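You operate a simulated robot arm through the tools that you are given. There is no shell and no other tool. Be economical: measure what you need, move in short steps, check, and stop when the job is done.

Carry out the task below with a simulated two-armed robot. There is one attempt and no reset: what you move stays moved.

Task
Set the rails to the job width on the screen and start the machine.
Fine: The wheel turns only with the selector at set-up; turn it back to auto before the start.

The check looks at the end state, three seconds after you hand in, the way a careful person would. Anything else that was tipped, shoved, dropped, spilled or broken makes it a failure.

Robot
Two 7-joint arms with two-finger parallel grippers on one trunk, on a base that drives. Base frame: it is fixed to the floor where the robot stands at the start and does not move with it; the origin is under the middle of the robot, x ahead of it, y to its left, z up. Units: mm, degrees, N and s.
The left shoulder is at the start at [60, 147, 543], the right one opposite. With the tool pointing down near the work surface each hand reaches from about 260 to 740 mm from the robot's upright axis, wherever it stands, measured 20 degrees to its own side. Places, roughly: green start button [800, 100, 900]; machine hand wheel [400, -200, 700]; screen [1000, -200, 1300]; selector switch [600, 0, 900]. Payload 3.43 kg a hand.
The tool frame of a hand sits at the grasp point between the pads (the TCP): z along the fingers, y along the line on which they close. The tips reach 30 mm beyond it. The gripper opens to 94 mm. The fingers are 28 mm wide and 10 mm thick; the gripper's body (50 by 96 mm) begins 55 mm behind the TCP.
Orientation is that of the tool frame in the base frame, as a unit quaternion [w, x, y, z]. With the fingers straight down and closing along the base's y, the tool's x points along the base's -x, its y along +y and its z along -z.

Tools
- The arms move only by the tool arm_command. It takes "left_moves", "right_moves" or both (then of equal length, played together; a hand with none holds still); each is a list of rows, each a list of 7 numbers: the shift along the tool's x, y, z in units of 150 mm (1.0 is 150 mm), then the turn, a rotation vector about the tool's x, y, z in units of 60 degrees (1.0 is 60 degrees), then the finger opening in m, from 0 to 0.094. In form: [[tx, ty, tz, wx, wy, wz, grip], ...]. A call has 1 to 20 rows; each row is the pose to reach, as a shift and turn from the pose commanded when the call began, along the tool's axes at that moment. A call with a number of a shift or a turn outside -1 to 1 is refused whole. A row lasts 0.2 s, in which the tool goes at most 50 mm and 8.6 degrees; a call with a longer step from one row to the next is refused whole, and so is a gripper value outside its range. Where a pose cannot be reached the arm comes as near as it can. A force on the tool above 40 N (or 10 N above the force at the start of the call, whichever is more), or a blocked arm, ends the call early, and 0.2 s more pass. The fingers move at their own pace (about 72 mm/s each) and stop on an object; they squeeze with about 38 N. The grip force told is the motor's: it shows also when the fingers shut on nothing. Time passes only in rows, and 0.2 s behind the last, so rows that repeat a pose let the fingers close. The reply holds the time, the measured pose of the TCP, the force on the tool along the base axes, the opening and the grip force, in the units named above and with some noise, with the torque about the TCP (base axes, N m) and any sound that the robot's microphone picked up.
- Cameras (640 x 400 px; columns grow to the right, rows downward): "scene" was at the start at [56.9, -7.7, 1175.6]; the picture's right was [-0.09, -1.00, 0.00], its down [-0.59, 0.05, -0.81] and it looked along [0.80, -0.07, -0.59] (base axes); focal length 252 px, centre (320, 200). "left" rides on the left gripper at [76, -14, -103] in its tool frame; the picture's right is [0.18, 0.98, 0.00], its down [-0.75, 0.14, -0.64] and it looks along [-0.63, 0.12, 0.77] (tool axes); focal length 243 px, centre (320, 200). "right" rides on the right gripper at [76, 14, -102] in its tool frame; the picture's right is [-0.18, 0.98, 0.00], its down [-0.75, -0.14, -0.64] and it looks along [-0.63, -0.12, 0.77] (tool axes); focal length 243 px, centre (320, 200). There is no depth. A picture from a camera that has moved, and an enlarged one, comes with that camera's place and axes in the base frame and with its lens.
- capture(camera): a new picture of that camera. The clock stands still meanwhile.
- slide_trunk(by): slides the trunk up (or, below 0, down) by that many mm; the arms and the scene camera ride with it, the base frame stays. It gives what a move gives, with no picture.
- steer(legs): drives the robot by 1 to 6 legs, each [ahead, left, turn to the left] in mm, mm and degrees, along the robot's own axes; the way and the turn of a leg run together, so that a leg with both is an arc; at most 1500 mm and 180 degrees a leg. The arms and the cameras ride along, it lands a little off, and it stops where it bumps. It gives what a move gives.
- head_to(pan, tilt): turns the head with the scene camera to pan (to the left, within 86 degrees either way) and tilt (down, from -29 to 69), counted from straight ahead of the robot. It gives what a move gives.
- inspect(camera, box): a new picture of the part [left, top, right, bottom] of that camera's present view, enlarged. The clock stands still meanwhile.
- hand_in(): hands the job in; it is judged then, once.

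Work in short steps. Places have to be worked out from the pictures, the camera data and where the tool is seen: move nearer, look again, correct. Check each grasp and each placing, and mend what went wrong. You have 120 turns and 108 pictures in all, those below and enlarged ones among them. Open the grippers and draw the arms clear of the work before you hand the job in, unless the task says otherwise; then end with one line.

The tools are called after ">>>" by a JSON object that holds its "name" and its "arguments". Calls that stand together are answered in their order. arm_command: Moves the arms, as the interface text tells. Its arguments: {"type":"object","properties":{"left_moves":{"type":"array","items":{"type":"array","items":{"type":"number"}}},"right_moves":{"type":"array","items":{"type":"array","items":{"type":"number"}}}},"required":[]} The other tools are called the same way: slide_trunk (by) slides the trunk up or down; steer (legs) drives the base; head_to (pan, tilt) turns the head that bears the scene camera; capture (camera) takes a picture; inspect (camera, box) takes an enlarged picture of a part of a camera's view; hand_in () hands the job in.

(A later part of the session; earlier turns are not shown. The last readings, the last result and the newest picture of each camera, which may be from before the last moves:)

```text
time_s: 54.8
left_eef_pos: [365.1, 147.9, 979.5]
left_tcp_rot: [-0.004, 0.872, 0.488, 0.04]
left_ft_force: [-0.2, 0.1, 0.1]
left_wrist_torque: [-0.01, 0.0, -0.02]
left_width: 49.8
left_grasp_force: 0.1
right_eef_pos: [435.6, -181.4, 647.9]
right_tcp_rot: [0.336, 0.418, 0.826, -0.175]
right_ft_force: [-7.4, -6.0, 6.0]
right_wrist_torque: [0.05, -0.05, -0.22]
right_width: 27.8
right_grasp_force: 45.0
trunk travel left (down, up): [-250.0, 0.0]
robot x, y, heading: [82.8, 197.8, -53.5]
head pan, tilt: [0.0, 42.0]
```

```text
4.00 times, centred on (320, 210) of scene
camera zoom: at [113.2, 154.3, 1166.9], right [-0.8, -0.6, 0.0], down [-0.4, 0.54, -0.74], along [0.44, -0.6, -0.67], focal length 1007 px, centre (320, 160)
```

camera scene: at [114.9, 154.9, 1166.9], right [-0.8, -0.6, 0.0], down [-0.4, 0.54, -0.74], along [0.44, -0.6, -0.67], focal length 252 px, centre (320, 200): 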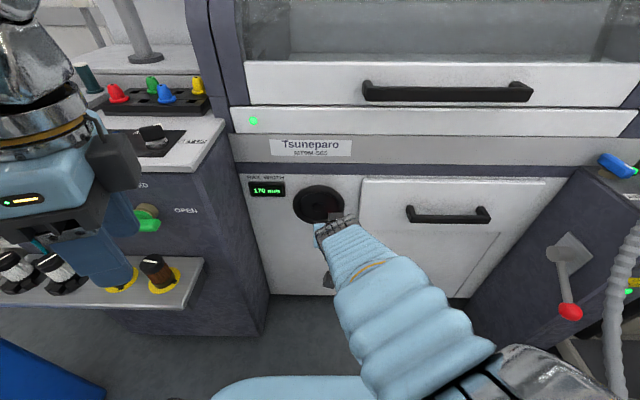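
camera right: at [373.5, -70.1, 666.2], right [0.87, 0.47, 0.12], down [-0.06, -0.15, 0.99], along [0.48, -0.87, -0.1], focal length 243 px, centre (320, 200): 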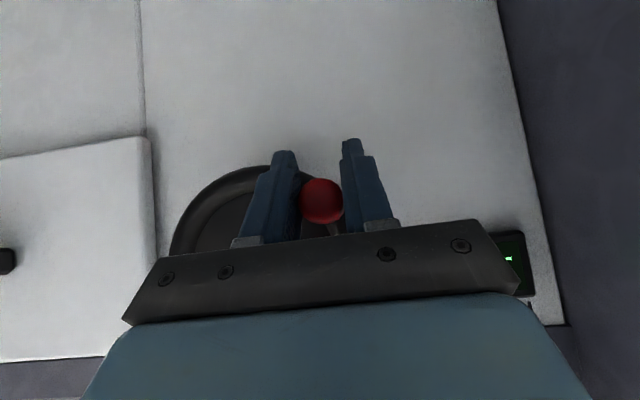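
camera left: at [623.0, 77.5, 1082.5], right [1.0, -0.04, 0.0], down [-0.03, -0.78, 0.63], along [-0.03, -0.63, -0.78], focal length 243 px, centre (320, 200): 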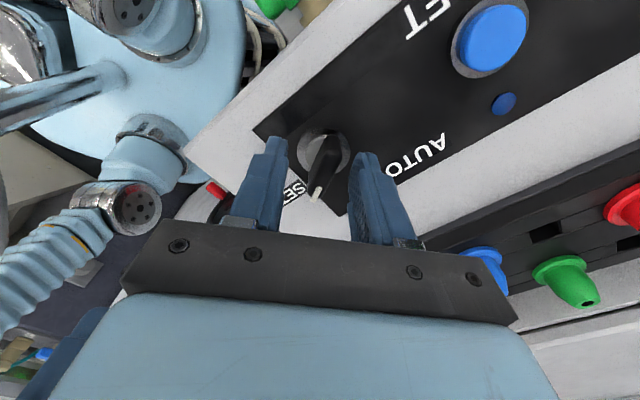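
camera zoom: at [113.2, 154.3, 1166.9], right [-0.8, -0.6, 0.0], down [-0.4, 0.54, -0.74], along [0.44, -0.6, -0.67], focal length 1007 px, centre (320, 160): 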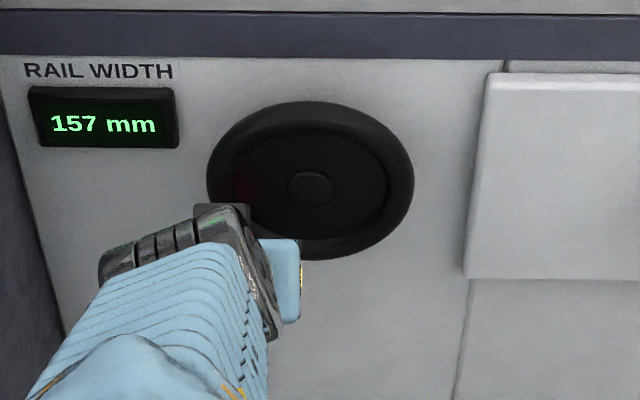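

Well centred. Continue ~24° on a refitted circle (R≈66).

>>> {"name": "arm_command", "arguments": {"right_moves": [[-0.0372, 0.031, -0.0372, 0, 0, 0, 0.0], [-0.0773, 0.055, -0.0773, 0, 0, 0, 0.0], [-0.119, 0.071, -0.119, 0, 0, 0, 0.0]]}}

>>> {"name": "inspect", "arguments": {"camera": "scene", "box": [240, 160, 400, 260]}}

```text
time_s: 55.6
left_eef_pos: [364.6, 147.5, 980.6]
left_tcp_rot: [-0.005, 0.872, 0.488, 0.039]
left_ft_force: [0.1, -0.1, -0.1]
left_wrist_torque: [0.0, 0.02, -0.02]
left_width: 50.3
left_grasp_force: 0.1
right_eef_pos: [444.1, -175.6, 670.9]
right_tcp_rot: [0.334, 0.42, 0.825, -0.175]
right_ft_force: [-13.2, -13.3, -7.9]
right_wrist_torque: [0.59, -0.45, -0.04]
right_width: 28.1
right_grasp_force: 45.1
trunk travel left (down, up): [-250.0, 0.0]
robot x, y, heading: [81.7, 197.8, -53.6]
head pan, tilt: [0.0, 42.0]
```

```text
4.00 times, centred on (320, 210) of scene
camera zoom: at [113.3, 153.1, 1166.7], right [-0.8, -0.6, 0.0], down [-0.4, 0.54, -0.74], along [0.44, -0.6, -0.67], focal length 1007 px, centre (320, 160)
```

zoom: 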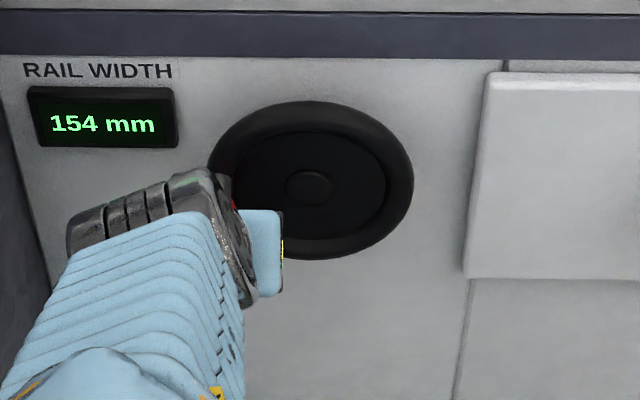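

154 mm, holding well. Another ~24°.

>>> {"name": "arm_command", "arguments": {"right_moves": [[-0.043, -0.007, -0.043, 0, 0, 0, 0.0], [-0.0867, -0.013, -0.0867, 0, 0, 0, 0.0], [-0.1296, -0.023, -0.1296, 0, 0, 0, 0.0]]}}

>>> {"name": "inspect", "arguments": {"camera": "scene", "box": [240, 160, 400, 260]}}

```text
time_s: 56.4
left_eef_pos: [365.7, 148.0, 979.6]
left_tcp_rot: [-0.005, 0.872, 0.488, 0.039]
left_ft_force: [0.8, 0.8, -0.8]
left_wrist_torque: [0.0, 0.06, -0.03]
left_width: 50.2
left_grasp_force: 0.1
right_eef_pos: [442.5, -176.0, 699.6]
right_tcp_rot: [0.337, 0.417, 0.826, -0.175]
right_ft_force: [-7.0, -6.6, -10.8]
right_wrist_torque: [0.29, -0.57, -0.13]
right_width: 27.9
right_grasp_force: 45.3
trunk travel left (down, up): [-250.0, 0.0]
robot x, y, heading: [83.7, 198.0, -53.3]
head pan, tilt: [0.0, 42.0]
```

```text
4.00 times, centred on (320, 210) of scene
camera zoom: at [113.9, 153.5, 1166.7], right [-0.8, -0.6, 0.0], down [-0.4, 0.54, -0.74], along [0.44, -0.6, -0.67], focal length 1007 px, centre (320, 160)
```

zoom: 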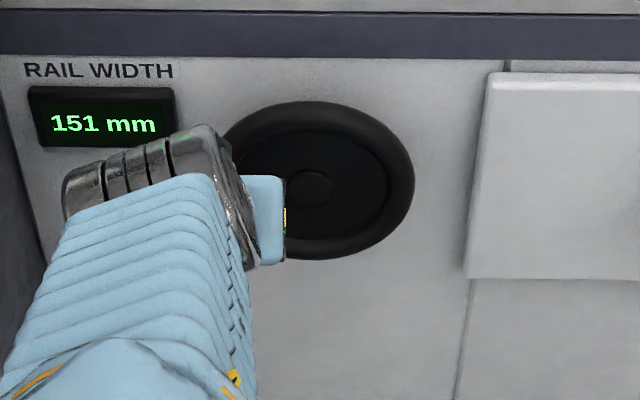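

151 mm; a final ~8°.

>>> {"name": "arm_command", "arguments": {"right_moves": [[-0.02, -0.008, -0.02, 0, 0, 0, 0.0], [-0.04, -0.017, -0.04, 0, 0, 0, 0.0], [-0.04, -0.017, -0.04, 0, 0, 0, 0.0]]}}

>>> {"name": "inspect", "arguments": {"camera": "scene", "box": [240, 160, 400, 260]}}

```text
time_s: 57.2
left_eef_pos: [366.5, 151.2, 979.9]
left_tcp_rot: [-0.005, 0.872, 0.488, 0.04]
left_ft_force: [0.2, 1.1, 0.1]
left_wrist_torque: [0.01, 0.0, 0.0]
left_width: 50.0
left_grasp_force: 0.1
right_eef_pos: [441.0, -175.6, 706.9]
right_tcp_rot: [0.336, 0.417, 0.826, -0.175]
right_ft_force: [-6.1, 3.4, -9.7]
right_wrist_torque: [0.7, 0.11, 0.09]
right_width: 27.5
right_grasp_force: 45.2
trunk travel left (down, up): [-250.0, 0.0]
robot x, y, heading: [78.5, 195.2, -53.5]
head pan, tilt: [0.0, 42.0]
```

```text
4.00 times, centred on (320, 210) of scene
camera zoom: at [114.0, 154.2, 1166.8], right [-0.8, -0.6, 0.0], down [-0.4, 0.54, -0.74], along [0.44, -0.6, -0.67], focal length 1007 px, centre (320, 160)
```

zoom: 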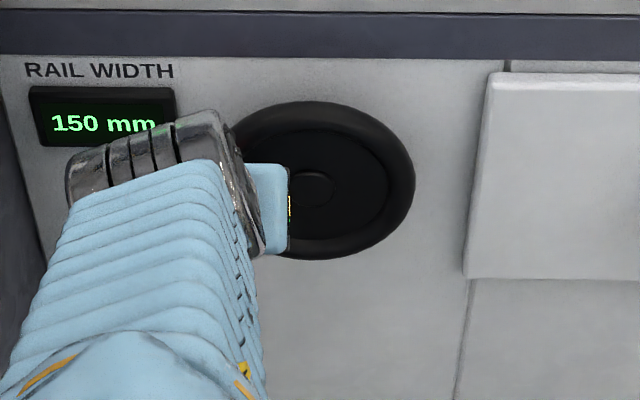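

150 mm. Open the fingers without moving and recheck.

>>> {"name": "arm_command", "arguments": {"right_moves": [[0, 0, 0, 0, 0, 0, 0.07], [0, 0, 0, 0, 0, 0, 0.07], [0, 0, 0, 0, 0, 0, 0.07]]}}

>>> {"name": "capture", "arguments": {"camera": "right"}}

>>> {"name": "inspect", "arguments": {"camera": "scene", "box": [240, 160, 400, 260]}}

```text
time_s: 58.0
left_eef_pos: [366.4, 149.6, 981.1]
left_tcp_rot: [-0.005, 0.872, 0.488, 0.039]
left_ft_force: [0.5, 0.0, -0.2]
left_wrist_torque: [0.01, -0.01, -0.03]
left_width: 49.8
left_grasp_force: 0.1
right_eef_pos: [440.8, -178.4, 708.3]
right_tcp_rot: [0.336, 0.417, 0.826, -0.175]
right_ft_force: [-1.1, -0.7, 0.2]
right_wrist_torque: [-0.02, 0.0, 0.0]
right_width: 70.0
right_grasp_force: 0.1
trunk travel left (down, up): [-250.0, 0.0]
robot x, y, heading: [81.0, 197.2, -53.5]
head pan, tilt: [0.0, 42.0]
```

```text
42 pictures are left
camera right: at [378.4, -66.9, 726.4], right [0.87, 0.47, 0.12], down [-0.06, -0.15, 0.99], along [0.49, -0.87, -0.1], focal length 243 px, centre (320, 200)
```

right: 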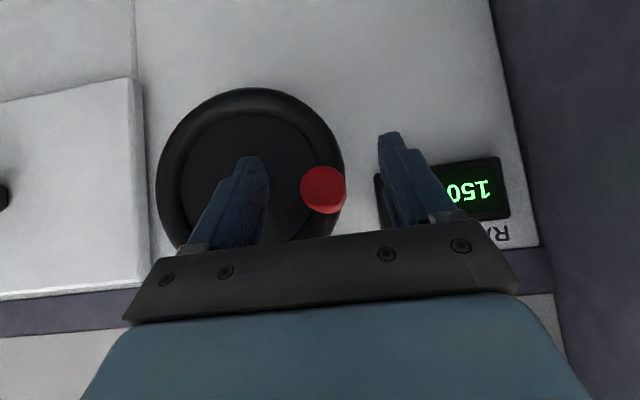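

```text
4.00 times, centred on (320, 210) of scene
camera zoom: at [114.0, 154.4, 1166.9], right [-0.8, -0.6, 0.0], down [-0.4, 0.54, -0.74], along [0.44, -0.6, -0.67], focal length 1007 px, centre (320, 160)
```

zoom: 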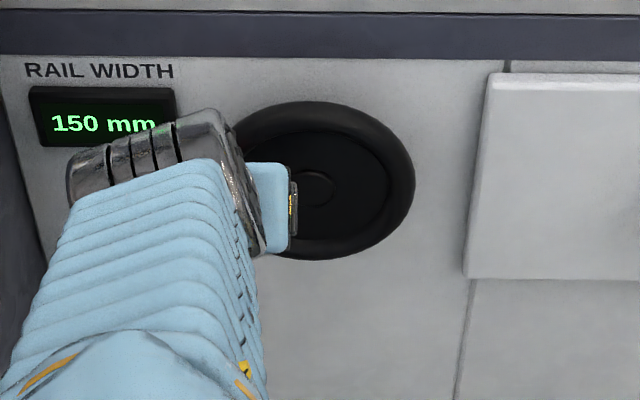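

Still 150. Withdraw straight back from the wheel and check the display and the screen.

>>> {"name": "arm_command", "arguments": {"right_moves": [[0.1, 0, -0.1, 0, 0, 0, 0.07], [0.25, 0, -0.25, 0, 0, 0, 0.07], [0.4, 0, -0.4, 0, 0, 0, 0.07], [0.55, 0, -0.55, 0, 0, 0, 0.05], [0.66, 0, -0.66, 0, 0, 0, 0.03]]}}

>>> {"name": "head_to", "arguments": {"pan": 20, "tilt": 20}}

>>> {"name": "capture", "arguments": {"camera": "scene"}}

```text
time_s: 58.9
left_eef_pos: [365.2, 149.7, 979.9]
left_tcp_rot: [-0.005, 0.872, 0.488, 0.039]
left_ft_force: [0.4, 0.2, 0.4]
left_wrist_torque: [-0.01, 0.04, -0.02]
left_width: 50.0
left_grasp_force: 0.1
right_eef_pos: [355.2, -184.3, 683.5]
right_tcp_rot: [0.291, 0.499, 0.794, -0.191]
right_ft_force: [0.0, -0.6, -0.3]
right_wrist_torque: [0.01, -0.01, 0.01]
right_width: 50.2
right_grasp_force: 0.1
trunk travel left (down, up): [-250.0, 0.0]
robot x, y, heading: [82.2, 194.9, -53.5]
head pan, tilt: [0.0, 42.0]
stopped in row 4 (right hand): the arm was blocked; the commanded pose is now the measured one
```

```text
time_s: 59.8
left_eef_pos: [367.4, 148.4, 979.8]
left_tcp_rot: [-0.005, 0.872, 0.488, 0.039]
left_ft_force: [0.0, -0.2, 0.0]
left_wrist_torque: [-0.01, 0.03, -0.01]
left_width: 49.9
left_grasp_force: 0.0
right_eef_pos: [355.0, -183.1, 682.3]
right_tcp_rot: [0.29, 0.5, 0.793, -0.191]
right_ft_force: [0.2, 0.1, -0.6]
right_wrist_torque: [-0.03, -0.01, 0.0]
right_width: 49.9
right_grasp_force: 0.0
trunk travel left (down, up): [-250.0, 0.0]
robot x, y, heading: [82.7, 198.3, -53.2]
head pan, tilt: [20.0, 20.0]
```

```text
40 pictures are left
camera scene: at [141.8, 170.2, 1201.1], right [-0.55, -0.83, 0.0], down [-0.29, 0.19, -0.94], along [0.78, -0.52, -0.34], focal length 252 px, centre (320, 200)
```

scene: 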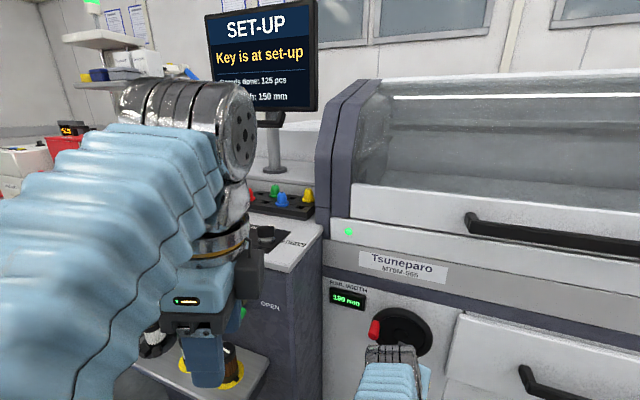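

>>> {"name": "inspect", "arguments": {"camera": "scene", "box": [310, 270, 470, 380]}}

```text
3.64 times, centred on (390, 325) of scene
camera zoom: at [141.8, 170.2, 1201.1], right [-0.55, -0.83, 0.0], down [-0.29, 0.19, -0.94], along [0.78, -0.52, -0.34], focal length 916 px, centre (66, -254)
```

zoom: 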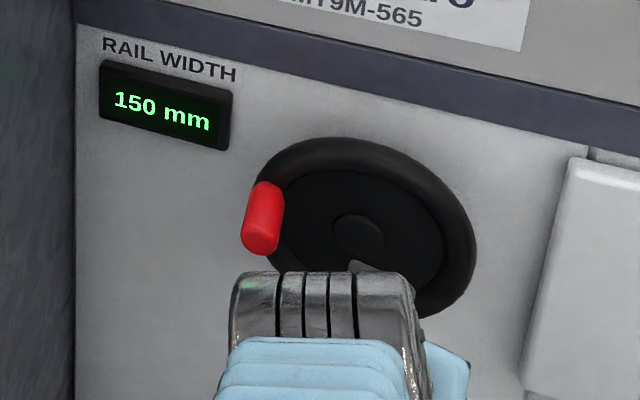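

Width accepted; the screen now says only "Key is at set-up". I back off 100 mm and raise/straighten the right arm.

>>> {"name": "steer", "arguments": {"legs": [[-100, 0, 0]]}}

>>> {"name": "arm_command", "arguments": {"right_moves": [[-0.11, 0, -0.126, -0.014, 0.112, -0.033, 0.03], [-0.22, 0, -0.253, -0.029, 0.224, -0.066, 0.03], [-0.33, 0, -0.379, -0.043, 0.336, -0.099, 0.03], [-0.44, 0, -0.505, -0.057, 0.449, -0.132, 0.0], [-0.55, 0, -0.63, -0.072, 0.56, -0.165, 0.0], [-0.65, 0, -0.758, -0.086, 0.673, -0.198, 0.0]]}}

>>> {"name": "arm_command", "arguments": {"right_moves": [[0, 0, -0.25, 0, 0, 0, 0.0], [0, 0, -0.5, 0, 0, 0, 0.0], [0, 0, -0.75, 0, 0, 0, 0.0], [0, 0, -0.98, 0, 0, 0, 0.0]]}}

>>> {"name": "capture", "arguments": {"camera": "scene"}}

```text
time_s: 60.9
left_eef_pos: [306.4, 228.4, 980.4]
left_tcp_rot: [-0.005, 0.872, 0.489, 0.038]
left_ft_force: [1.0, 0.3, 0.2]
left_wrist_torque: [0.02, -0.02, -0.02]
left_width: 50.0
left_grasp_force: 0.0
right_eef_pos: [296.5, -104.2, 683.4]
right_tcp_rot: [0.291, 0.5, 0.793, -0.192]
right_ft_force: [-0.1, 0.1, -0.3]
right_wrist_torque: [0.01, 0.02, -0.02]
right_width: 50.1
right_grasp_force: 0.0
trunk travel left (down, up): [-250.0, 0.0]
robot x, y, heading: [23.2, 276.2, -53.5]
head pan, tilt: [20.0, 20.0]
```

```text
time_s: 62.3
left_eef_pos: [308.1, 229.4, 979.8]
left_tcp_rot: [-0.005, 0.871, 0.489, 0.04]
left_ft_force: [-0.2, -0.5, -0.2]
left_wrist_torque: [-0.05, -0.04, -0.01]
left_width: 50.3
left_grasp_force: 0.1
right_eef_pos: [299.7, -102.4, 833.9]
right_tcp_rot: [0.0, 0.438, 0.899, 0.0]
right_ft_force: [0.7, -0.1, -0.9]
right_wrist_torque: [0.01, -0.02, -0.01]
right_width: 0.3
right_grasp_force: 33.3
trunk travel left (down, up): [-250.0, 0.0]
robot x, y, heading: [23.0, 276.2, -53.4]
head pan, tilt: [20.0, 20.0]
```

```text
time_s: 63.3
left_eef_pos: [306.4, 228.4, 979.9]
left_tcp_rot: [-0.005, 0.872, 0.489, 0.039]
left_ft_force: [-0.9, -0.4, 0.1]
left_wrist_torque: [0.03, -0.01, 0.02]
left_width: 50.1
left_grasp_force: 0.1
right_eef_pos: [299.5, -103.0, 947.0]
right_tcp_rot: [0.0, 0.439, 0.898, -0.001]
right_ft_force: [-0.5, -0.3, -0.2]
right_wrist_torque: [0.08, -0.02, -0.02]
right_width: 0.1
right_grasp_force: 33.4
right hand out of reach, approached as far as the arm can: row 4
trunk travel left (down, up): [-250.0, 0.0]
robot x, y, heading: [25.8, 278.2, -53.3]
head pan, tilt: [20.0, 20.0]
```

```text
38 pictures are left
camera scene: at [82.5, 248.8, 1201.2], right [-0.55, -0.84, 0.0], down [-0.29, 0.19, -0.94], along [0.79, -0.52, -0.34], focal length 252 px, centre (320, 200)
```

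scene: 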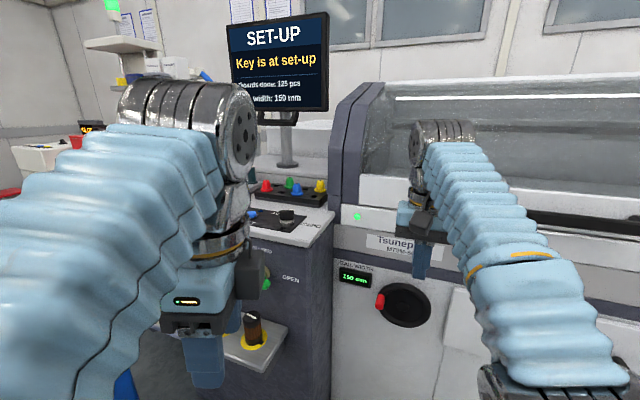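

Tuck the right hand back toward the body in two moves.

>>> {"name": "arm_command", "arguments": {"right_moves": [[0.25, -0.07, 0, 0, 0, 0, 0.0], [0.5, -0.15, 0, 0, 0, 0, 0.0], [0.75, -0.22, 0, 0, 0, 0, 0.0], [1.0, -0.3, 0, 0, 0, 0, 0.0]]}}

>>> {"name": "arm_command", "arguments": {"right_moves": [[0.2, -0.07, -0.1, 0, 0, 0, 0.0], [0.4, -0.13, -0.2, 0, 0, 0, 0.0], [0.55, -0.13, -0.3, 0, 0, 0, 0.0]]}}

```text
time_s: 64.3
left_eef_pos: [306.8, 228.1, 980.6]
left_tcp_rot: [-0.005, 0.871, 0.489, 0.039]
left_ft_force: [0.0, -0.1, -0.2]
left_wrist_torque: [0.0, -0.02, 0.0]
left_width: 50.0
left_grasp_force: 0.0
right_eef_pos: [173.0, -10.8, 945.2]
right_tcp_rot: [-0.001, 0.439, 0.899, 0.0]
right_ft_force: [0.2, -0.4, -0.3]
right_wrist_torque: [0.01, 0.02, 0.03]
right_width: 0.0
right_grasp_force: 33.0
trunk travel left (down, up): [-250.0, 0.0]
robot x, y, heading: [22.9, 273.4, -53.2]
head pan, tilt: [20.0, 20.0]
```

```text
time_s: 65.1
left_eef_pos: [307.5, 228.8, 980.6]
left_tcp_rot: [-0.006, 0.872, 0.489, 0.039]
left_ft_force: [-0.3, -0.2, 0.9]
left_wrist_torque: [0.04, -0.01, 0.01]
left_width: 49.9
left_grasp_force: 0.2
right_eef_pos: [104.9, 41.9, 991.0]
right_tcp_rot: [-0.001, 0.439, 0.899, -0.001]
right_ft_force: [-0.6, 0.2, 0.0]
right_wrist_torque: [0.0, -0.05, -0.03]
right_width: 0.0
right_grasp_force: 32.9
trunk travel left (down, up): [-250.0, 0.0]
robot x, y, heading: [24.2, 273.6, -53.3]
head pan, tilt: [20.0, 20.0]
```

Drive back to the selector station: turn left 28°, then move ahead/right.

>>> {"name": "steer", "arguments": {"legs": [[0, 0, 28], [280, -186, 0]]}}

>>> {"name": "head_to", "arguments": {"pan": 25, "tilt": 42}}

>>> {"name": "capture", "arguments": {"camera": "scene"}}

```text
time_s: 68.7
left_eef_pos: [468.3, 80.5, 980.8]
left_tcp_rot: [-0.015, 0.727, 0.685, 0.037]
left_ft_force: [0.5, 0.6, 0.1]
left_wrist_torque: [0.0, 0.0, -0.01]
left_width: 50.1
left_grasp_force: 0.1
right_eef_pos: [377.5, -179.0, 990.3]
right_tcp_rot: [0.001, 0.207, 0.978, -0.001]
right_ft_force: [-0.3, 0.5, 0.4]
right_wrist_torque: [0.03, -0.01, -0.01]
right_width: 0.0
right_grasp_force: 32.7
trunk travel left (down, up): [-250.0, 0.0]
robot x, y, heading: [196.1, -6.7, -25.3]
head pan, tilt: [20.0, 20.0]
```

```text
time_s: 69.6
left_eef_pos: [467.8, 81.3, 979.9]
left_tcp_rot: [-0.014, 0.727, 0.685, 0.037]
left_ft_force: [0.4, 0.2, -0.3]
left_wrist_torque: [-0.01, -0.01, 0.0]
left_width: 50.1
left_grasp_force: 0.0
right_eef_pos: [377.6, -179.1, 990.5]
right_tcp_rot: [0.0, 0.207, 0.978, -0.001]
right_ft_force: [0.6, 0.8, 0.2]
right_wrist_torque: [0.02, 0.0, 0.02]
right_width: 0.2
right_grasp_force: 33.2
trunk travel left (down, up): [-250.0, 0.0]
robot x, y, heading: [192.6, -10.9, -25.4]
head pan, tilt: [25.0, 42.0]
```

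```text
37 pictures are left
camera scene: at [251.6, 2.3, 1166.9], right [0.0, -1.0, 0.0], down [-0.67, 0.0, -0.74], along [0.74, 0.0, -0.67], focal length 252 px, centre (320, 200)
```

scene: 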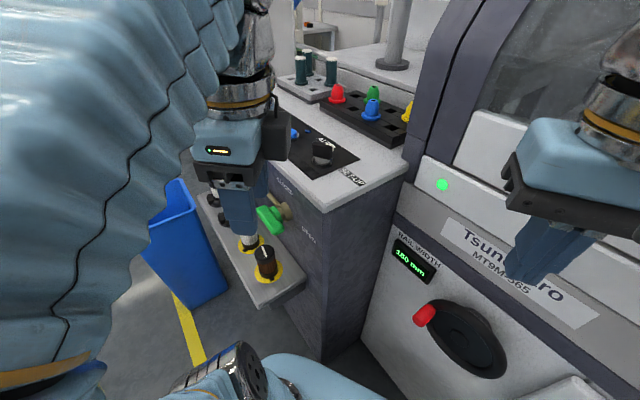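

Nudge ahead 30 mm to the previous spot and look at the selector.

>>> {"name": "steer", "arguments": {"legs": [[32, -5, 0]]}}

>>> {"name": "inspect", "arguments": {"camera": "scene", "box": [260, 100, 400, 200]}}

>>> {"name": "capture", "arguments": {"camera": "left"}}

```text
time_s: 70.4
left_eef_pos: [494.5, 63.1, 979.8]
left_tcp_rot: [-0.014, 0.728, 0.685, 0.037]
left_ft_force: [0.0, 0.2, 0.1]
left_wrist_torque: [-0.01, -0.04, 0.0]
left_width: 49.8
left_grasp_force: 0.0
right_eef_pos: [405.3, -196.4, 991.1]
right_tcp_rot: [0.0, 0.207, 0.978, -0.001]
right_ft_force: [0.1, 0.8, 0.2]
right_wrist_torque: [-0.05, 0.0, 0.0]
right_width: 0.2
right_grasp_force: 33.1
trunk travel left (down, up): [-250.0, 0.0]
robot x, y, heading: [219.8, -25.6, -25.2]
head pan, tilt: [25.0, 42.0]
```

```text
4.00 times, centred on (330, 150) of scene
camera zoom: at [278.1, -15.6, 1166.9], right [0.0, -1.0, 0.0], down [-0.67, 0.0, -0.74], along [0.74, 0.0, -0.67], focal length 1007 px, centre (280, 400)
```

zoom: 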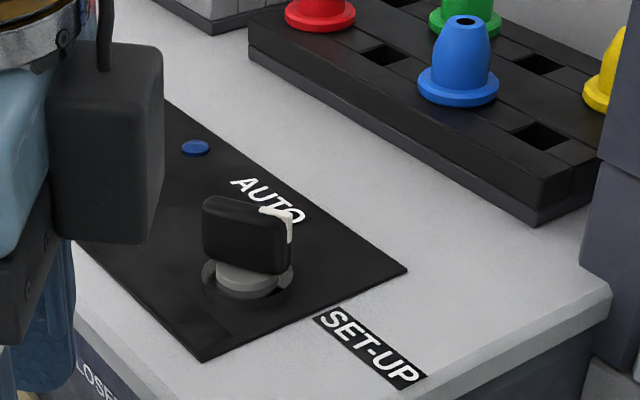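

```text
35 pictures are left
camera left: at [481.9, 131.7, 1088.2], right [0.99, 0.12, 0.04], down [0.07, -0.8, 0.59], along [0.11, -0.58, -0.81], focal length 243 px, centre (320, 200)
```

left: 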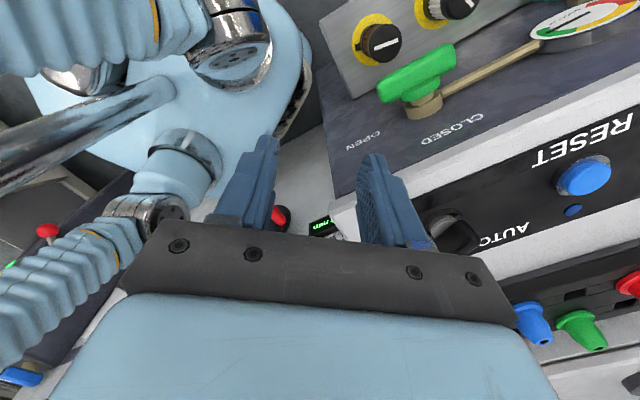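

Selector blade is at ≈-108°. I bring the left hand to the pointer side of the blade (593,-60), aligned with the blade, avoiding the buttons.

>>> {"name": "arm_command", "arguments": {"left_moves": [[-0.2, 0.12, 0, 0.004, -0.015, 0.04, 0.05], [-0.4, 0.25, 0, 0.008, -0.03, 0.08, 0.05], [-0.55, 0.4, 0, 0.012, -0.045, 0.12, 0.05], [-0.7, 0.55, 0, 0.016, -0.06, 0.165, 0.05], [-0.778, 0.709, 0, 0.021, -0.073, 0.208, 0.05], [-0.778, 0.709, 0, 0.021, -0.073, 0.208, 0.05]]}}

>>> {"name": "capture", "arguments": {"camera": "left"}}

>>> {"name": "inspect", "arguments": {"camera": "scene", "box": [260, 100, 400, 200]}}

```text
time_s: 71.8
left_eef_pos: [593.8, -60.2, 974.9]
left_tcp_rot: [0.001, 0.798, 0.603, -0.001]
left_ft_force: [-0.2, 0.1, 0.1]
left_wrist_torque: [-0.01, 0.01, -0.01]
left_width: 50.0
left_grasp_force: 0.0
right_eef_pos: [405.5, -197.7, 990.0]
right_tcp_rot: [-0.002, 0.207, 0.978, -0.001]
right_ft_force: [0.2, -0.4, -0.7]
right_wrist_torque: [-0.01, 0.02, 0.0]
right_width: 0.0
right_grasp_force: 33.2
trunk travel left (down, up): [-250.0, 0.0]
robot x, y, heading: [222.5, -26.6, -25.0]
head pan, tilt: [25.0, 42.0]
```

```text
34 pictures are left
camera left: at [600.9, 16.3, 1077.5], right [1.0, -0.09, 0.0], down [-0.07, -0.76, 0.64], along [-0.06, -0.64, -0.77], focal length 243 px, centre (320, 200)
```

left: 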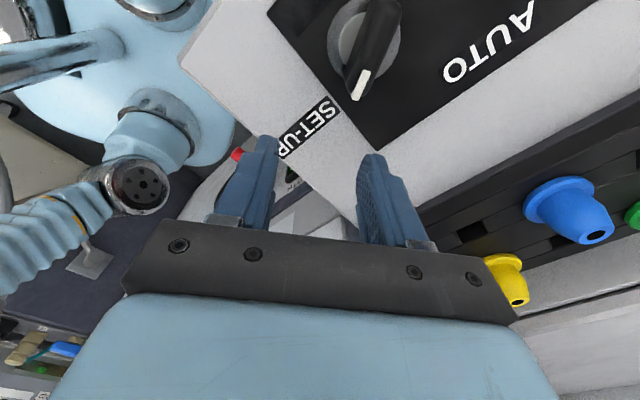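

```text
4.00 times, centred on (330, 150) of scene
camera zoom: at [278.4, -15.7, 1166.8], right [0.0, -1.0, 0.0], down [-0.67, 0.0, -0.74], along [0.74, 0.0, -0.67], focal length 1007 px, centre (280, 400)
```

zoom: 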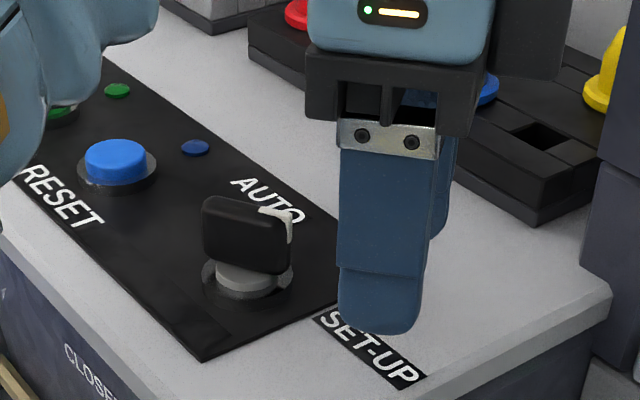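

Blade axis at ≈(617,-1), angle -104°, nearly parallel with the fingers. Slide in 63 mm with 6 mm lateral correction.

>>> {"name": "arm_command", "arguments": {"left_moves": [[0.03, 0.04, 0, 0, 0, 0, 0.05], [0.15, 0.04, 0, 0, 0, 0, 0.05], [0.3, 0.04, 0, 0, 0, 0, 0.05], [0.42, 0.04, 0, 0, 0, 0, 0.05], [0.42, 0.04, 0, 0, 0, 0, 0.05]]}}

>>> {"name": "capture", "arguments": {"camera": "left"}}

```text
time_s: 73.0
left_eef_pos: [616.9, 0.2, 974.0]
left_tcp_rot: [0.0, 0.798, 0.603, -0.001]
left_ft_force: [0.3, -0.3, 1.1]
left_wrist_torque: [-0.01, 0.0, 0.05]
left_width: 50.3
left_grasp_force: 0.2
right_eef_pos: [404.5, -196.9, 989.6]
right_tcp_rot: [0.0, 0.207, 0.978, -0.001]
right_ft_force: [-0.3, -0.2, 0.1]
right_wrist_torque: [-0.01, -0.02, -0.02]
right_width: 0.0
right_grasp_force: 33.2
trunk travel left (down, up): [-250.0, 0.0]
robot x, y, heading: [221.0, -26.9, -25.2]
head pan, tilt: [25.0, 42.0]
```

```text
32 pictures are left
camera left: at [624.1, 76.4, 1078.3], right [1.0, -0.09, 0.0], down [-0.07, -0.76, 0.64], along [-0.06, -0.64, -0.77], focal length 243 px, centre (320, 200)
```

left: 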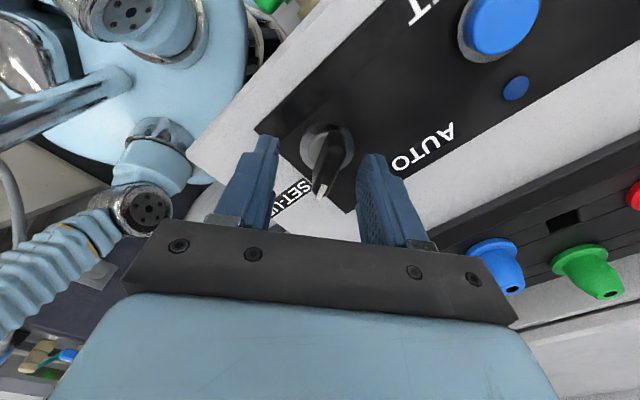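

Straddled. Close and turn counter-clockwise toward AUTO (~30° first).

>>> {"name": "arm_command", "arguments": {"left_moves": [[0, 0, 0, 0, 0, 0, 0.0], [0, 0, 0, 0, 0, 0, 0.0], [0, 0, 0, 0, 0, 0, 0.0], [0, 0.0, 0, 0, 0, -0.12, 0.0], [0, 0.0, 0, 0, 0, -0.24, 0.0], [0, 0.0, 0, 0, 0, -0.36, 0.0], [0, 0.0, 0, 0, 0, -0.48, 0.0]]}}

>>> {"name": "capture", "arguments": {"camera": "left"}}

```text
time_s: 73.7
left_eef_pos: [621.1, -1.6, 976.0]
left_tcp_rot: [0.006, 0.797, 0.604, 0.002]
left_ft_force: [15.9, -9.2, 0.7]
left_wrist_torque: [0.59, 0.06, 0.02]
left_width: 12.0
left_grasp_force: 45.0
right_eef_pos: [406.5, -198.6, 990.1]
right_tcp_rot: [0.0, 0.207, 0.978, -0.001]
right_ft_force: [0.6, 0.9, -1.4]
right_wrist_torque: [0.03, 0.02, 0.01]
right_width: 0.0
right_grasp_force: 33.0
trunk travel left (down, up): [-250.0, 0.0]
robot x, y, heading: [218.7, -32.8, -25.5]
head pan, tilt: [25.0, 42.0]
stopped in row 3 (left hand): the force on the tool passed its limit at 43 N (the readings are from after the stop); the commanded pose is now the measured one
```

```text
31 pictures are left
camera left: at [627.9, 75.8, 1077.8], right [1.0, -0.09, 0.01], down [-0.07, -0.76, 0.65], along [-0.05, -0.65, -0.76], focal length 243 px, centre (320, 200)
```

left: 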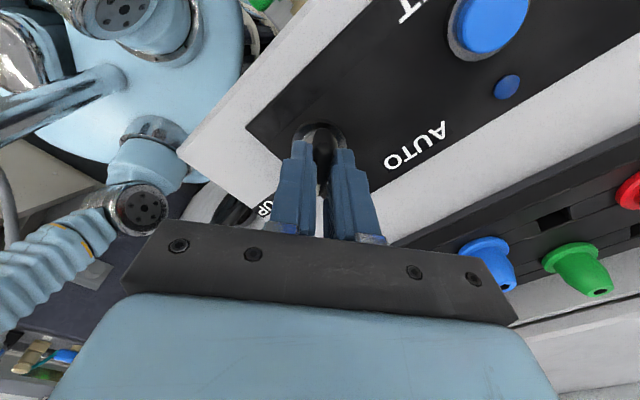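

Closing shifted the hand 4 mm; now turn with a slight relief shift.

>>> {"name": "arm_command", "arguments": {"left_moves": [[0, 0.012, 0, 0, 0, -0.1, 0.0], [0, 0.012, 0, 0, 0, -0.22, 0.0], [0, 0.012, 0, 0, 0, -0.34, 0.0], [0, 0.012, 0, 0, 0, -0.46, 0.0]]}}

>>> {"name": "capture", "arguments": {"camera": "left"}}

```text
time_s: 74.7
left_eef_pos: [619.8, -2.0, 974.3]
left_tcp_rot: [0.003, 0.629, 0.777, -0.001]
left_ft_force: [-3.1, -4.8, -17.6]
left_wrist_torque: [1.07, 0.54, -0.03]
left_width: 11.9
left_grasp_force: 45.1
right_eef_pos: [405.8, -198.8, 990.1]
right_tcp_rot: [0.0, 0.207, 0.978, -0.001]
right_ft_force: [0.1, 0.3, -0.4]
right_wrist_torque: [0.0, 0.01, 0.03]
right_width: 0.1
right_grasp_force: 33.0
trunk travel left (down, up): [-250.0, 0.0]
robot x, y, heading: [222.3, -31.0, -25.3]
head pan, tilt: [25.0, 42.0]
```

```text
30 pictures are left
camera left: at [590.6, 69.8, 1077.9], right [0.92, 0.38, 0.0], down [0.29, -0.7, 0.65], along [0.25, -0.6, -0.76], focal length 243 px, centre (320, 200)
```

left: 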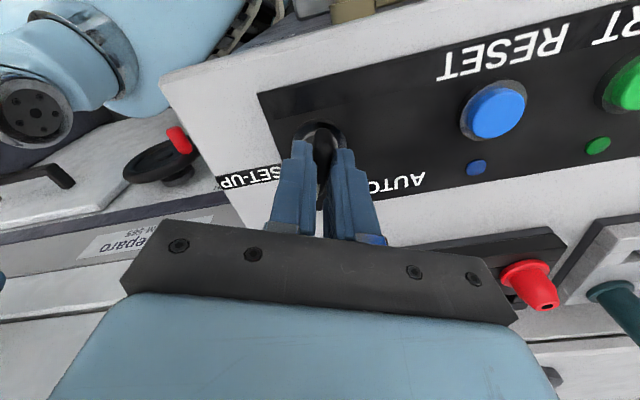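

Blade at ≈-78°; another ~23°.

>>> {"name": "arm_command", "arguments": {"left_moves": [[0, 0, 0, 0, 0, -0.13, 0.0], [0, 0, 0, 0, 0, -0.26, 0.0], [0, 0, 0, 0, 0, -0.38, 0.0]]}}

>>> {"name": "arm_command", "arguments": {"left_moves": [[0, 0, 0, 0, 0, 0, 0.05], [0, 0, 0, 0, 0, 0, 0.05], [0, 0, 0, 0, 0, 0, 0.05]]}}

>>> {"name": "capture", "arguments": {"camera": "left"}}

```text
time_s: 75.5
left_eef_pos: [619.7, -0.3, 974.4]
left_tcp_rot: [0.002, 0.482, 0.876, -0.002]
left_ft_force: [-5.5, -2.0, -17.2]
left_wrist_torque: [-1.04, -0.59, 0.02]
left_width: 12.2
left_grasp_force: 44.6
right_eef_pos: [405.2, -197.5, 991.7]
right_tcp_rot: [0.0, 0.208, 0.978, -0.001]
right_ft_force: [0.5, -0.8, 0.1]
right_wrist_torque: [-0.01, -0.03, -0.02]
right_width: 0.0
right_grasp_force: 32.3
trunk travel left (down, up): [-250.0, 0.0]
robot x, y, heading: [222.5, -31.2, -25.0]
head pan, tilt: [25.0, 42.0]
stopped in row 3 (left hand): the force on the tool passed its limit at 41 N (the readings are from after the stop); the commanded pose is now the measured one
```

```text
time_s: 76.3
left_eef_pos: [618.5, -0.7, 974.9]
left_tcp_rot: [0.003, 0.48, 0.877, -0.003]
left_ft_force: [0.1, 0.3, 0.2]
left_wrist_torque: [0.0, 0.02, 0.04]
left_width: 49.9
left_grasp_force: 0.1
right_eef_pos: [405.4, -196.9, 991.0]
right_tcp_rot: [0.001, 0.208, 0.978, -0.001]
right_ft_force: [-0.2, 0.3, 0.1]
right_wrist_torque: [-0.03, 0.03, -0.01]
right_width: 0.2
right_grasp_force: 33.0
trunk travel left (down, up): [-250.0, 0.0]
robot x, y, heading: [222.1, -28.0, -25.2]
head pan, tilt: [25.0, 42.0]
```

```text
29 pictures are left
camera left: at [567.0, 54.8, 1078.4], right [0.73, 0.68, 0.0], down [0.52, -0.56, 0.65], along [0.44, -0.47, -0.76], focal length 243 px, centre (320, 200)
```

left: 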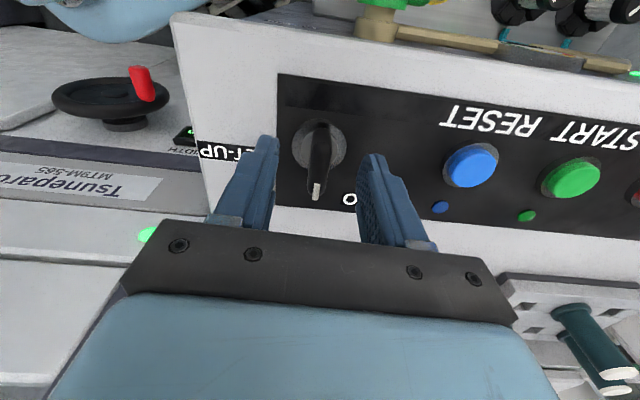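

Pointer looks back at its original position. Slide off along the blade axis and check the screen.

>>> {"name": "arm_command", "arguments": {"left_moves": [[0.15, 0, 0, 0, 0, 0, 0.05], [0.3, 0, 0, 0, 0, 0, 0.05], [0.45, 0, 0, 0, 0, 0, 0.05], [0.5, 0, 0, 0, 0, 0, 0.03]]}}

>>> {"name": "head_to", "arguments": {"pan": 25, "tilt": 14}}

>>> {"name": "capture", "arguments": {"camera": "scene"}}

```text
time_s: 77.3
left_eef_pos: [580.1, 62.0, 974.3]
left_tcp_rot: [0.003, 0.48, 0.877, -0.002]
left_ft_force: [0.4, -0.2, 0.3]
left_wrist_torque: [0.02, 0.01, -0.03]
left_width: 30.1
left_grasp_force: 0.1
right_eef_pos: [405.1, -196.9, 990.5]
right_tcp_rot: [0.001, 0.207, 0.978, -0.002]
right_ft_force: [0.7, 0.1, -0.4]
right_wrist_torque: [0.01, 0.02, -0.02]
right_width: 0.3
right_grasp_force: 32.8
trunk travel left (down, up): [-250.0, 0.0]
robot x, y, heading: [226.8, -26.7, -25.4]
head pan, tilt: [25.0, 42.0]
```

```text
time_s: 78.2
left_eef_pos: [580.5, 61.7, 974.0]
left_tcp_rot: [0.004, 0.481, 0.877, -0.002]
left_ft_force: [-0.5, 0.2, 0.6]
left_wrist_torque: [-0.05, -0.04, 0.05]
left_width: 29.9
left_grasp_force: 0.0
right_eef_pos: [404.2, -197.0, 990.4]
right_tcp_rot: [0.0, 0.207, 0.978, -0.001]
right_ft_force: [0.7, 0.2, -0.6]
right_wrist_torque: [-0.02, 0.0, 0.01]
right_width: 0.1
right_grasp_force: 32.3
trunk travel left (down, up): [-250.0, 0.0]
robot x, y, heading: [221.5, -29.1, -25.1]
head pan, tilt: [25.0, 14.0]
```

```text
28 pictures are left
camera scene: at [288.3, -15.9, 1210.9], right [0.0, -1.0, 0.0], down [-0.24, 0.0, -0.97], along [0.97, 0.0, -0.24], focal length 252 px, centre (320, 200)
```

scene: 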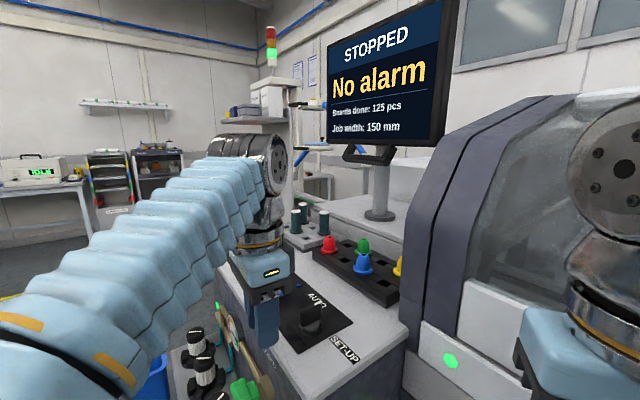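

"STOPPED / No alarm". Now the green START at ≈(759,103,~943). I close the left fingers, back off a bit, and yaw the hand to face +x before pitching forward.

>>> {"name": "arm_command", "arguments": {"left_moves": [[0.1, 0, 0, 0, 0, -0.13, 0.0], [0.2, -0.02, 0, 0, 0, -0.27, 0.0], [0.3, -0.04, 0, 0, 0, -0.41, 0.0], [0.37, -0.04, 0, 0, 0, -0.55, 0.0], [0.37, -0.04, 0, 0, 0, -0.69, 0.0], [0.37, -0.04, 0, 0, 0, -0.82, 0.0], [0.37, -0.04, 0, 0, 0, -0.95, 0.0]]}}

>>> {"name": "capture", "arguments": {"camera": "scene"}}

```text
time_s: 79.8
left_eef_pos: [542.4, 106.8, 974.2]
left_tcp_rot: [0.002, 0.003, 1.0, -0.002]
left_ft_force: [0.1, 0.4, 0.7]
left_wrist_torque: [-0.02, 0.0, 0.03]
left_width: 0.0
left_grasp_force: 33.0
right_eef_pos: [406.1, -198.2, 991.4]
right_tcp_rot: [0.001, 0.208, 0.978, 0.0]
right_ft_force: [-0.2, -1.1, 0.7]
right_wrist_torque: [0.02, 0.0, 0.01]
right_width: 0.3
right_grasp_force: 33.1
trunk travel left (down, up): [-250.0, 0.0]
robot x, y, heading: [225.0, -27.8, -25.4]
head pan, tilt: [25.0, 14.0]
```

```text
27 pictures are left
camera scene: at [288.3, -15.9, 1211.0], right [0.0, -1.0, 0.0], down [-0.24, 0.0, -0.97], along [0.97, 0.0, -0.24], focal length 252 px, centre (320, 200)
```

scene: 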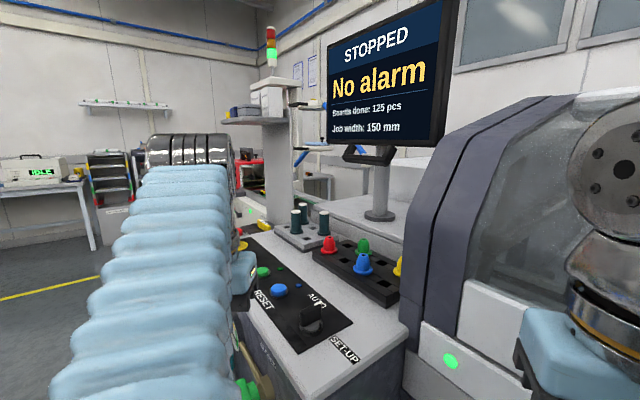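

Button confirmed ≈(757,102). Pitch the hand 45° forward while advancing and rising.

>>> {"name": "arm_command", "arguments": {"left_moves": [[0, 0, 0, 0, -0.125, 0, 0.0], [0, 0, -0.08, 0, -0.25, 0, 0.0], [-0.1, 0, -0.16, 0, -0.375, 0, 0.0], [-0.25, 0, -0.25, 0, -0.5, 0, 0.0], [-0.4, 0, -0.27, 0, -0.625, 0, 0.0], [-0.55, 0, -0.27, 0, -0.75, 0, 0.0]]}}

>>> {"name": "capture", "arguments": {"camera": "scene"}}

>>> {"name": "capture", "arguments": {"camera": "left"}}

```text
time_s: 81.2
left_eef_pos: [636.8, 85.0, 1020.2]
left_tcp_rot: [0.385, 0.003, 0.923, -0.005]
left_ft_force: [-0.4, 0.1, 1.2]
left_wrist_torque: [-0.01, -0.01, -0.02]
left_width: 0.0
left_grasp_force: 33.6
left hand out of reach, approached as far as the arm can: row 2, 3, 4, 5, 6
right_eef_pos: [404.3, -197.2, 990.6]
right_tcp_rot: [0.001, 0.207, 0.978, -0.001]
right_ft_force: [0.8, -0.3, -0.1]
right_wrist_torque: [0.01, 0.0, 0.03]
right_width: 0.0
right_grasp_force: 32.6
trunk travel left (down, up): [-250.0, 0.0]
robot x, y, heading: [222.2, -29.2, -25.4]
head pan, tilt: [25.0, 14.0]
```

```text
26 pictures are left
camera scene: at [288.3, -15.9, 1211.0], right [0.0, -1.0, 0.0], down [-0.24, 0.0, -0.97], along [0.97, 0.0, -0.24], focal length 252 px, centre (320, 200)
```

scene: 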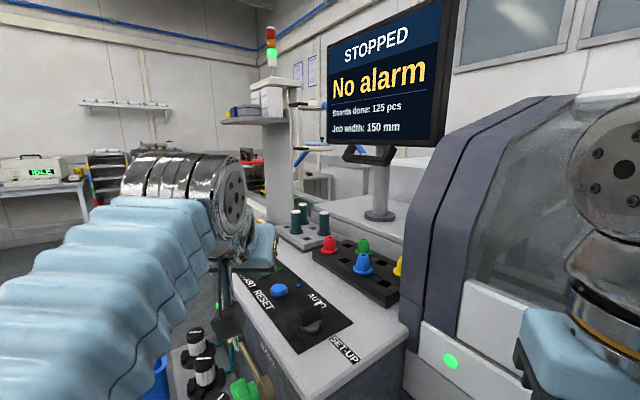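

```text
25 pictures are left
camera left: at [509.7, 71.3, 1038.6], right [-0.12, 0.98, -0.14], down [0.07, 0.15, 0.99], along [0.99, 0.11, -0.09], focal length 243 px, centre (320, 200)
```

left: 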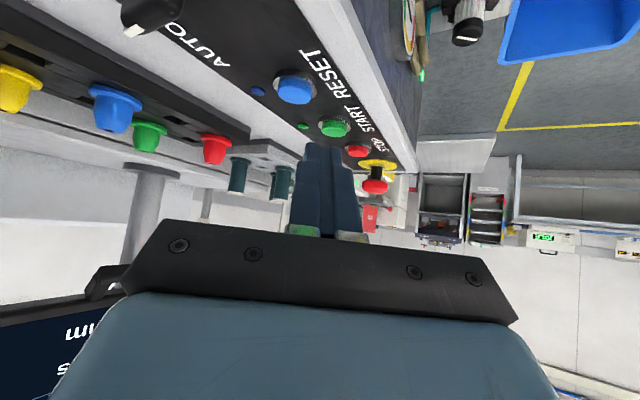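

Fingertip is in line below START in the hand view. Advance to hover above the button.

>>> {"name": "arm_command", "arguments": {"left_moves": [[-0.12, 0.03, 0.14, 0, 0, 0, 0.0], [-0.25, 0.06, 0.28, 0, 0, 0, 0.0], [-0.35, 0.09, 0.42, 0, 0, 0, 0.0], [-0.42, 0.1, 0.5, 0, 0, 0, 0.0], [-0.42, 0.1, 0.5, 0, 0, 0, 0.0]]}}

>>> {"name": "capture", "arguments": {"camera": "left"}}

>>> {"name": "capture", "arguments": {"camera": "scene"}}

```text
time_s: 82.4
left_eef_pos: [734.7, 100.5, 1011.5]
left_tcp_rot: [0.384, 0.003, 0.923, -0.004]
left_ft_force: [0.0, -0.5, -0.4]
left_wrist_torque: [-0.01, 0.02, -0.01]
left_width: 0.2
left_grasp_force: 32.9
right_eef_pos: [404.0, -199.2, 990.0]
right_tcp_rot: [0.0, 0.207, 0.978, -0.001]
right_ft_force: [0.5, -0.2, 0.4]
right_wrist_torque: [0.02, -0.03, -0.05]
right_width: 0.0
right_grasp_force: 33.1
trunk travel left (down, up): [-250.0, 0.0]
robot x, y, heading: [223.6, -32.1, -25.2]
head pan, tilt: [25.0, 14.0]
```

```text
24 pictures are left
camera left: at [608.9, 86.3, 1030.9], right [-0.12, 0.98, -0.14], down [0.08, 0.15, 0.99], along [0.99, 0.11, -0.09], focal length 243 px, centre (320, 200)
```

left: 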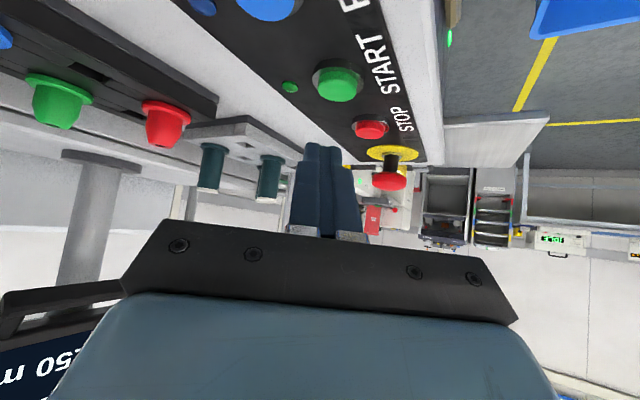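

```text
23 pictures are left
camera scene: at [288.4, -15.9, 1211.0], right [0.0, -1.0, 0.0], down [-0.24, 0.0, -0.97], along [0.97, 0.0, -0.24], focal length 252 px, centre (320, 200)
```

scene: 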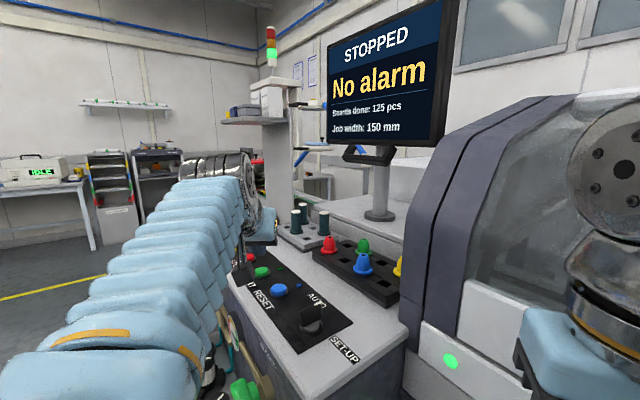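

START top centre ≈(758,105,945); tip corner is now ≈(746,100,980). Move over it, press ~6 mm down, and lift.

>>> {"name": "arm_command", "arguments": {"left_moves": [[-0.0567, 0.027, 0.0567, 0, 0, 0, 0.0], [0.061, 0.027, 0.175, 0, 0, 0, 0.0], [0.094, 0.027, 0.207, 0, 0, 0, 0.0], [0.1176, 0.027, 0.231, 0, 0, 0, 0.0], [0.136, 0.027, 0.25, 0, 0, 0, 0.0], [0.136, 0.027, 0.25, 0, 0, 0, 0.0]]}}

>>> {"name": "capture", "arguments": {"camera": "scene"}}

>>> {"name": "capture", "arguments": {"camera": "left"}}

```text
time_s: 83.8
left_eef_pos: [747.4, 104.9, 969.7]
left_tcp_rot: [0.384, 0.003, 0.923, -0.003]
left_ft_force: [0.3, -0.5, 0.4]
left_wrist_torque: [0.03, -0.03, -0.01]
left_width: 0.0
left_grasp_force: 33.5
right_eef_pos: [404.9, -198.1, 990.2]
right_tcp_rot: [0.002, 0.207, 0.978, -0.001]
right_ft_force: [-0.8, 0.5, -0.2]
right_wrist_torque: [0.01, 0.02, -0.03]
right_width: 0.2
right_grasp_force: 32.9
trunk travel left (down, up): [-250.0, 0.0]
robot x, y, heading: [220.4, -27.4, -25.5]
head pan, tilt: [25.0, 14.0]
```

```text
22 pictures are left
camera scene: at [288.3, -15.9, 1211.0], right [0.0, -1.0, 0.0], down [-0.24, 0.0, -0.97], along [0.97, 0.0, -0.24], focal length 252 px, centre (320, 200)
```

scene: 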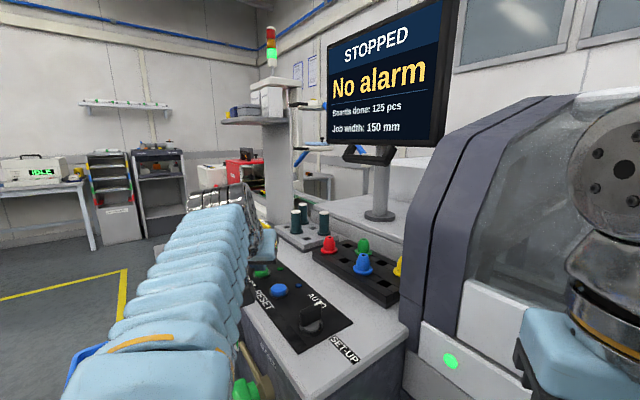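

```text
21 pictures are left
camera left: at [620.9, 90.0, 990.1], right [-0.12, 0.98, -0.14], down [0.08, 0.15, 0.99], along [0.99, 0.11, -0.09], focal length 243 px, centre (320, 200)
```

left: 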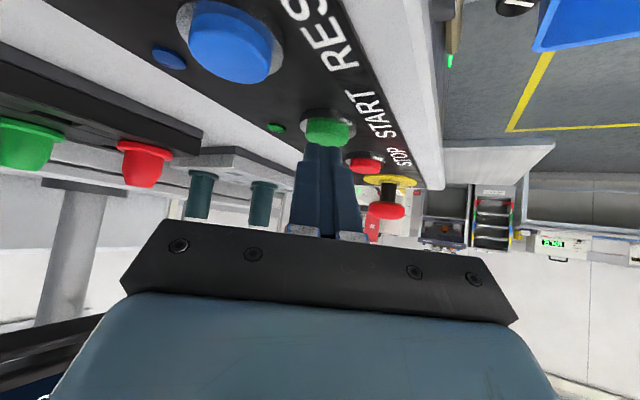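

No contact yet; press down further in small steps.

>>> {"name": "arm_command", "arguments": {"left_moves": [[0.014, 0.015, 0.014, 0, 0, 0, 0.0], [0.028, 0.015, 0.028, 0, 0, 0, 0.0], [0.042, 0.015, 0.042, 0, 0, 0, 0.0], [0.056, 0.015, 0.056, 0, 0, 0, 0.0]]}}

>>> {"name": "capture", "arguments": {"camera": "scene"}}

```text
time_s: 84.8
left_eef_pos: [747.6, 105.5, 959.1]
left_tcp_rot: [0.386, 0.003, 0.923, -0.005]
left_ft_force: [-2.2, 1.0, 2.9]
left_wrist_torque: [0.05, 0.04, 0.01]
left_width: 0.2
left_grasp_force: 32.8
right_eef_pos: [404.5, -197.8, 990.0]
right_tcp_rot: [0.001, 0.207, 0.978, 0.0]
right_ft_force: [0.2, -0.2, 0.2]
right_wrist_torque: [0.0, 0.01, 0.03]
right_width: 0.0
right_grasp_force: 33.2
trunk travel left (down, up): [-250.0, 0.0]
robot x, y, heading: [222.9, -29.3, -25.2]
head pan, tilt: [25.0, 14.0]
```

```text
20 pictures are left
camera scene: at [288.0, -15.8, 1211.1], right [0.0, -1.0, 0.0], down [-0.24, 0.0, -0.97], along [0.97, 0.0, -0.24], focal length 252 px, centre (320, 200)
```

scene: 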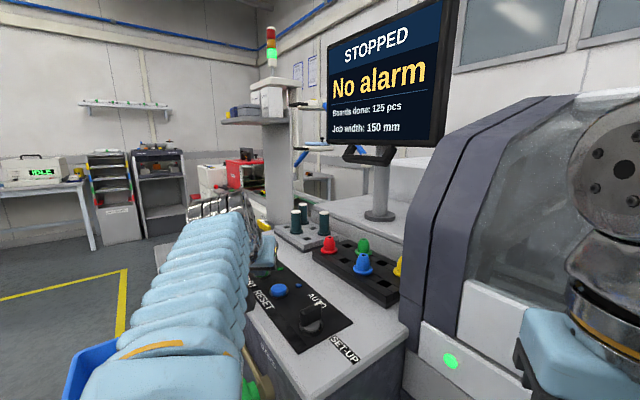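

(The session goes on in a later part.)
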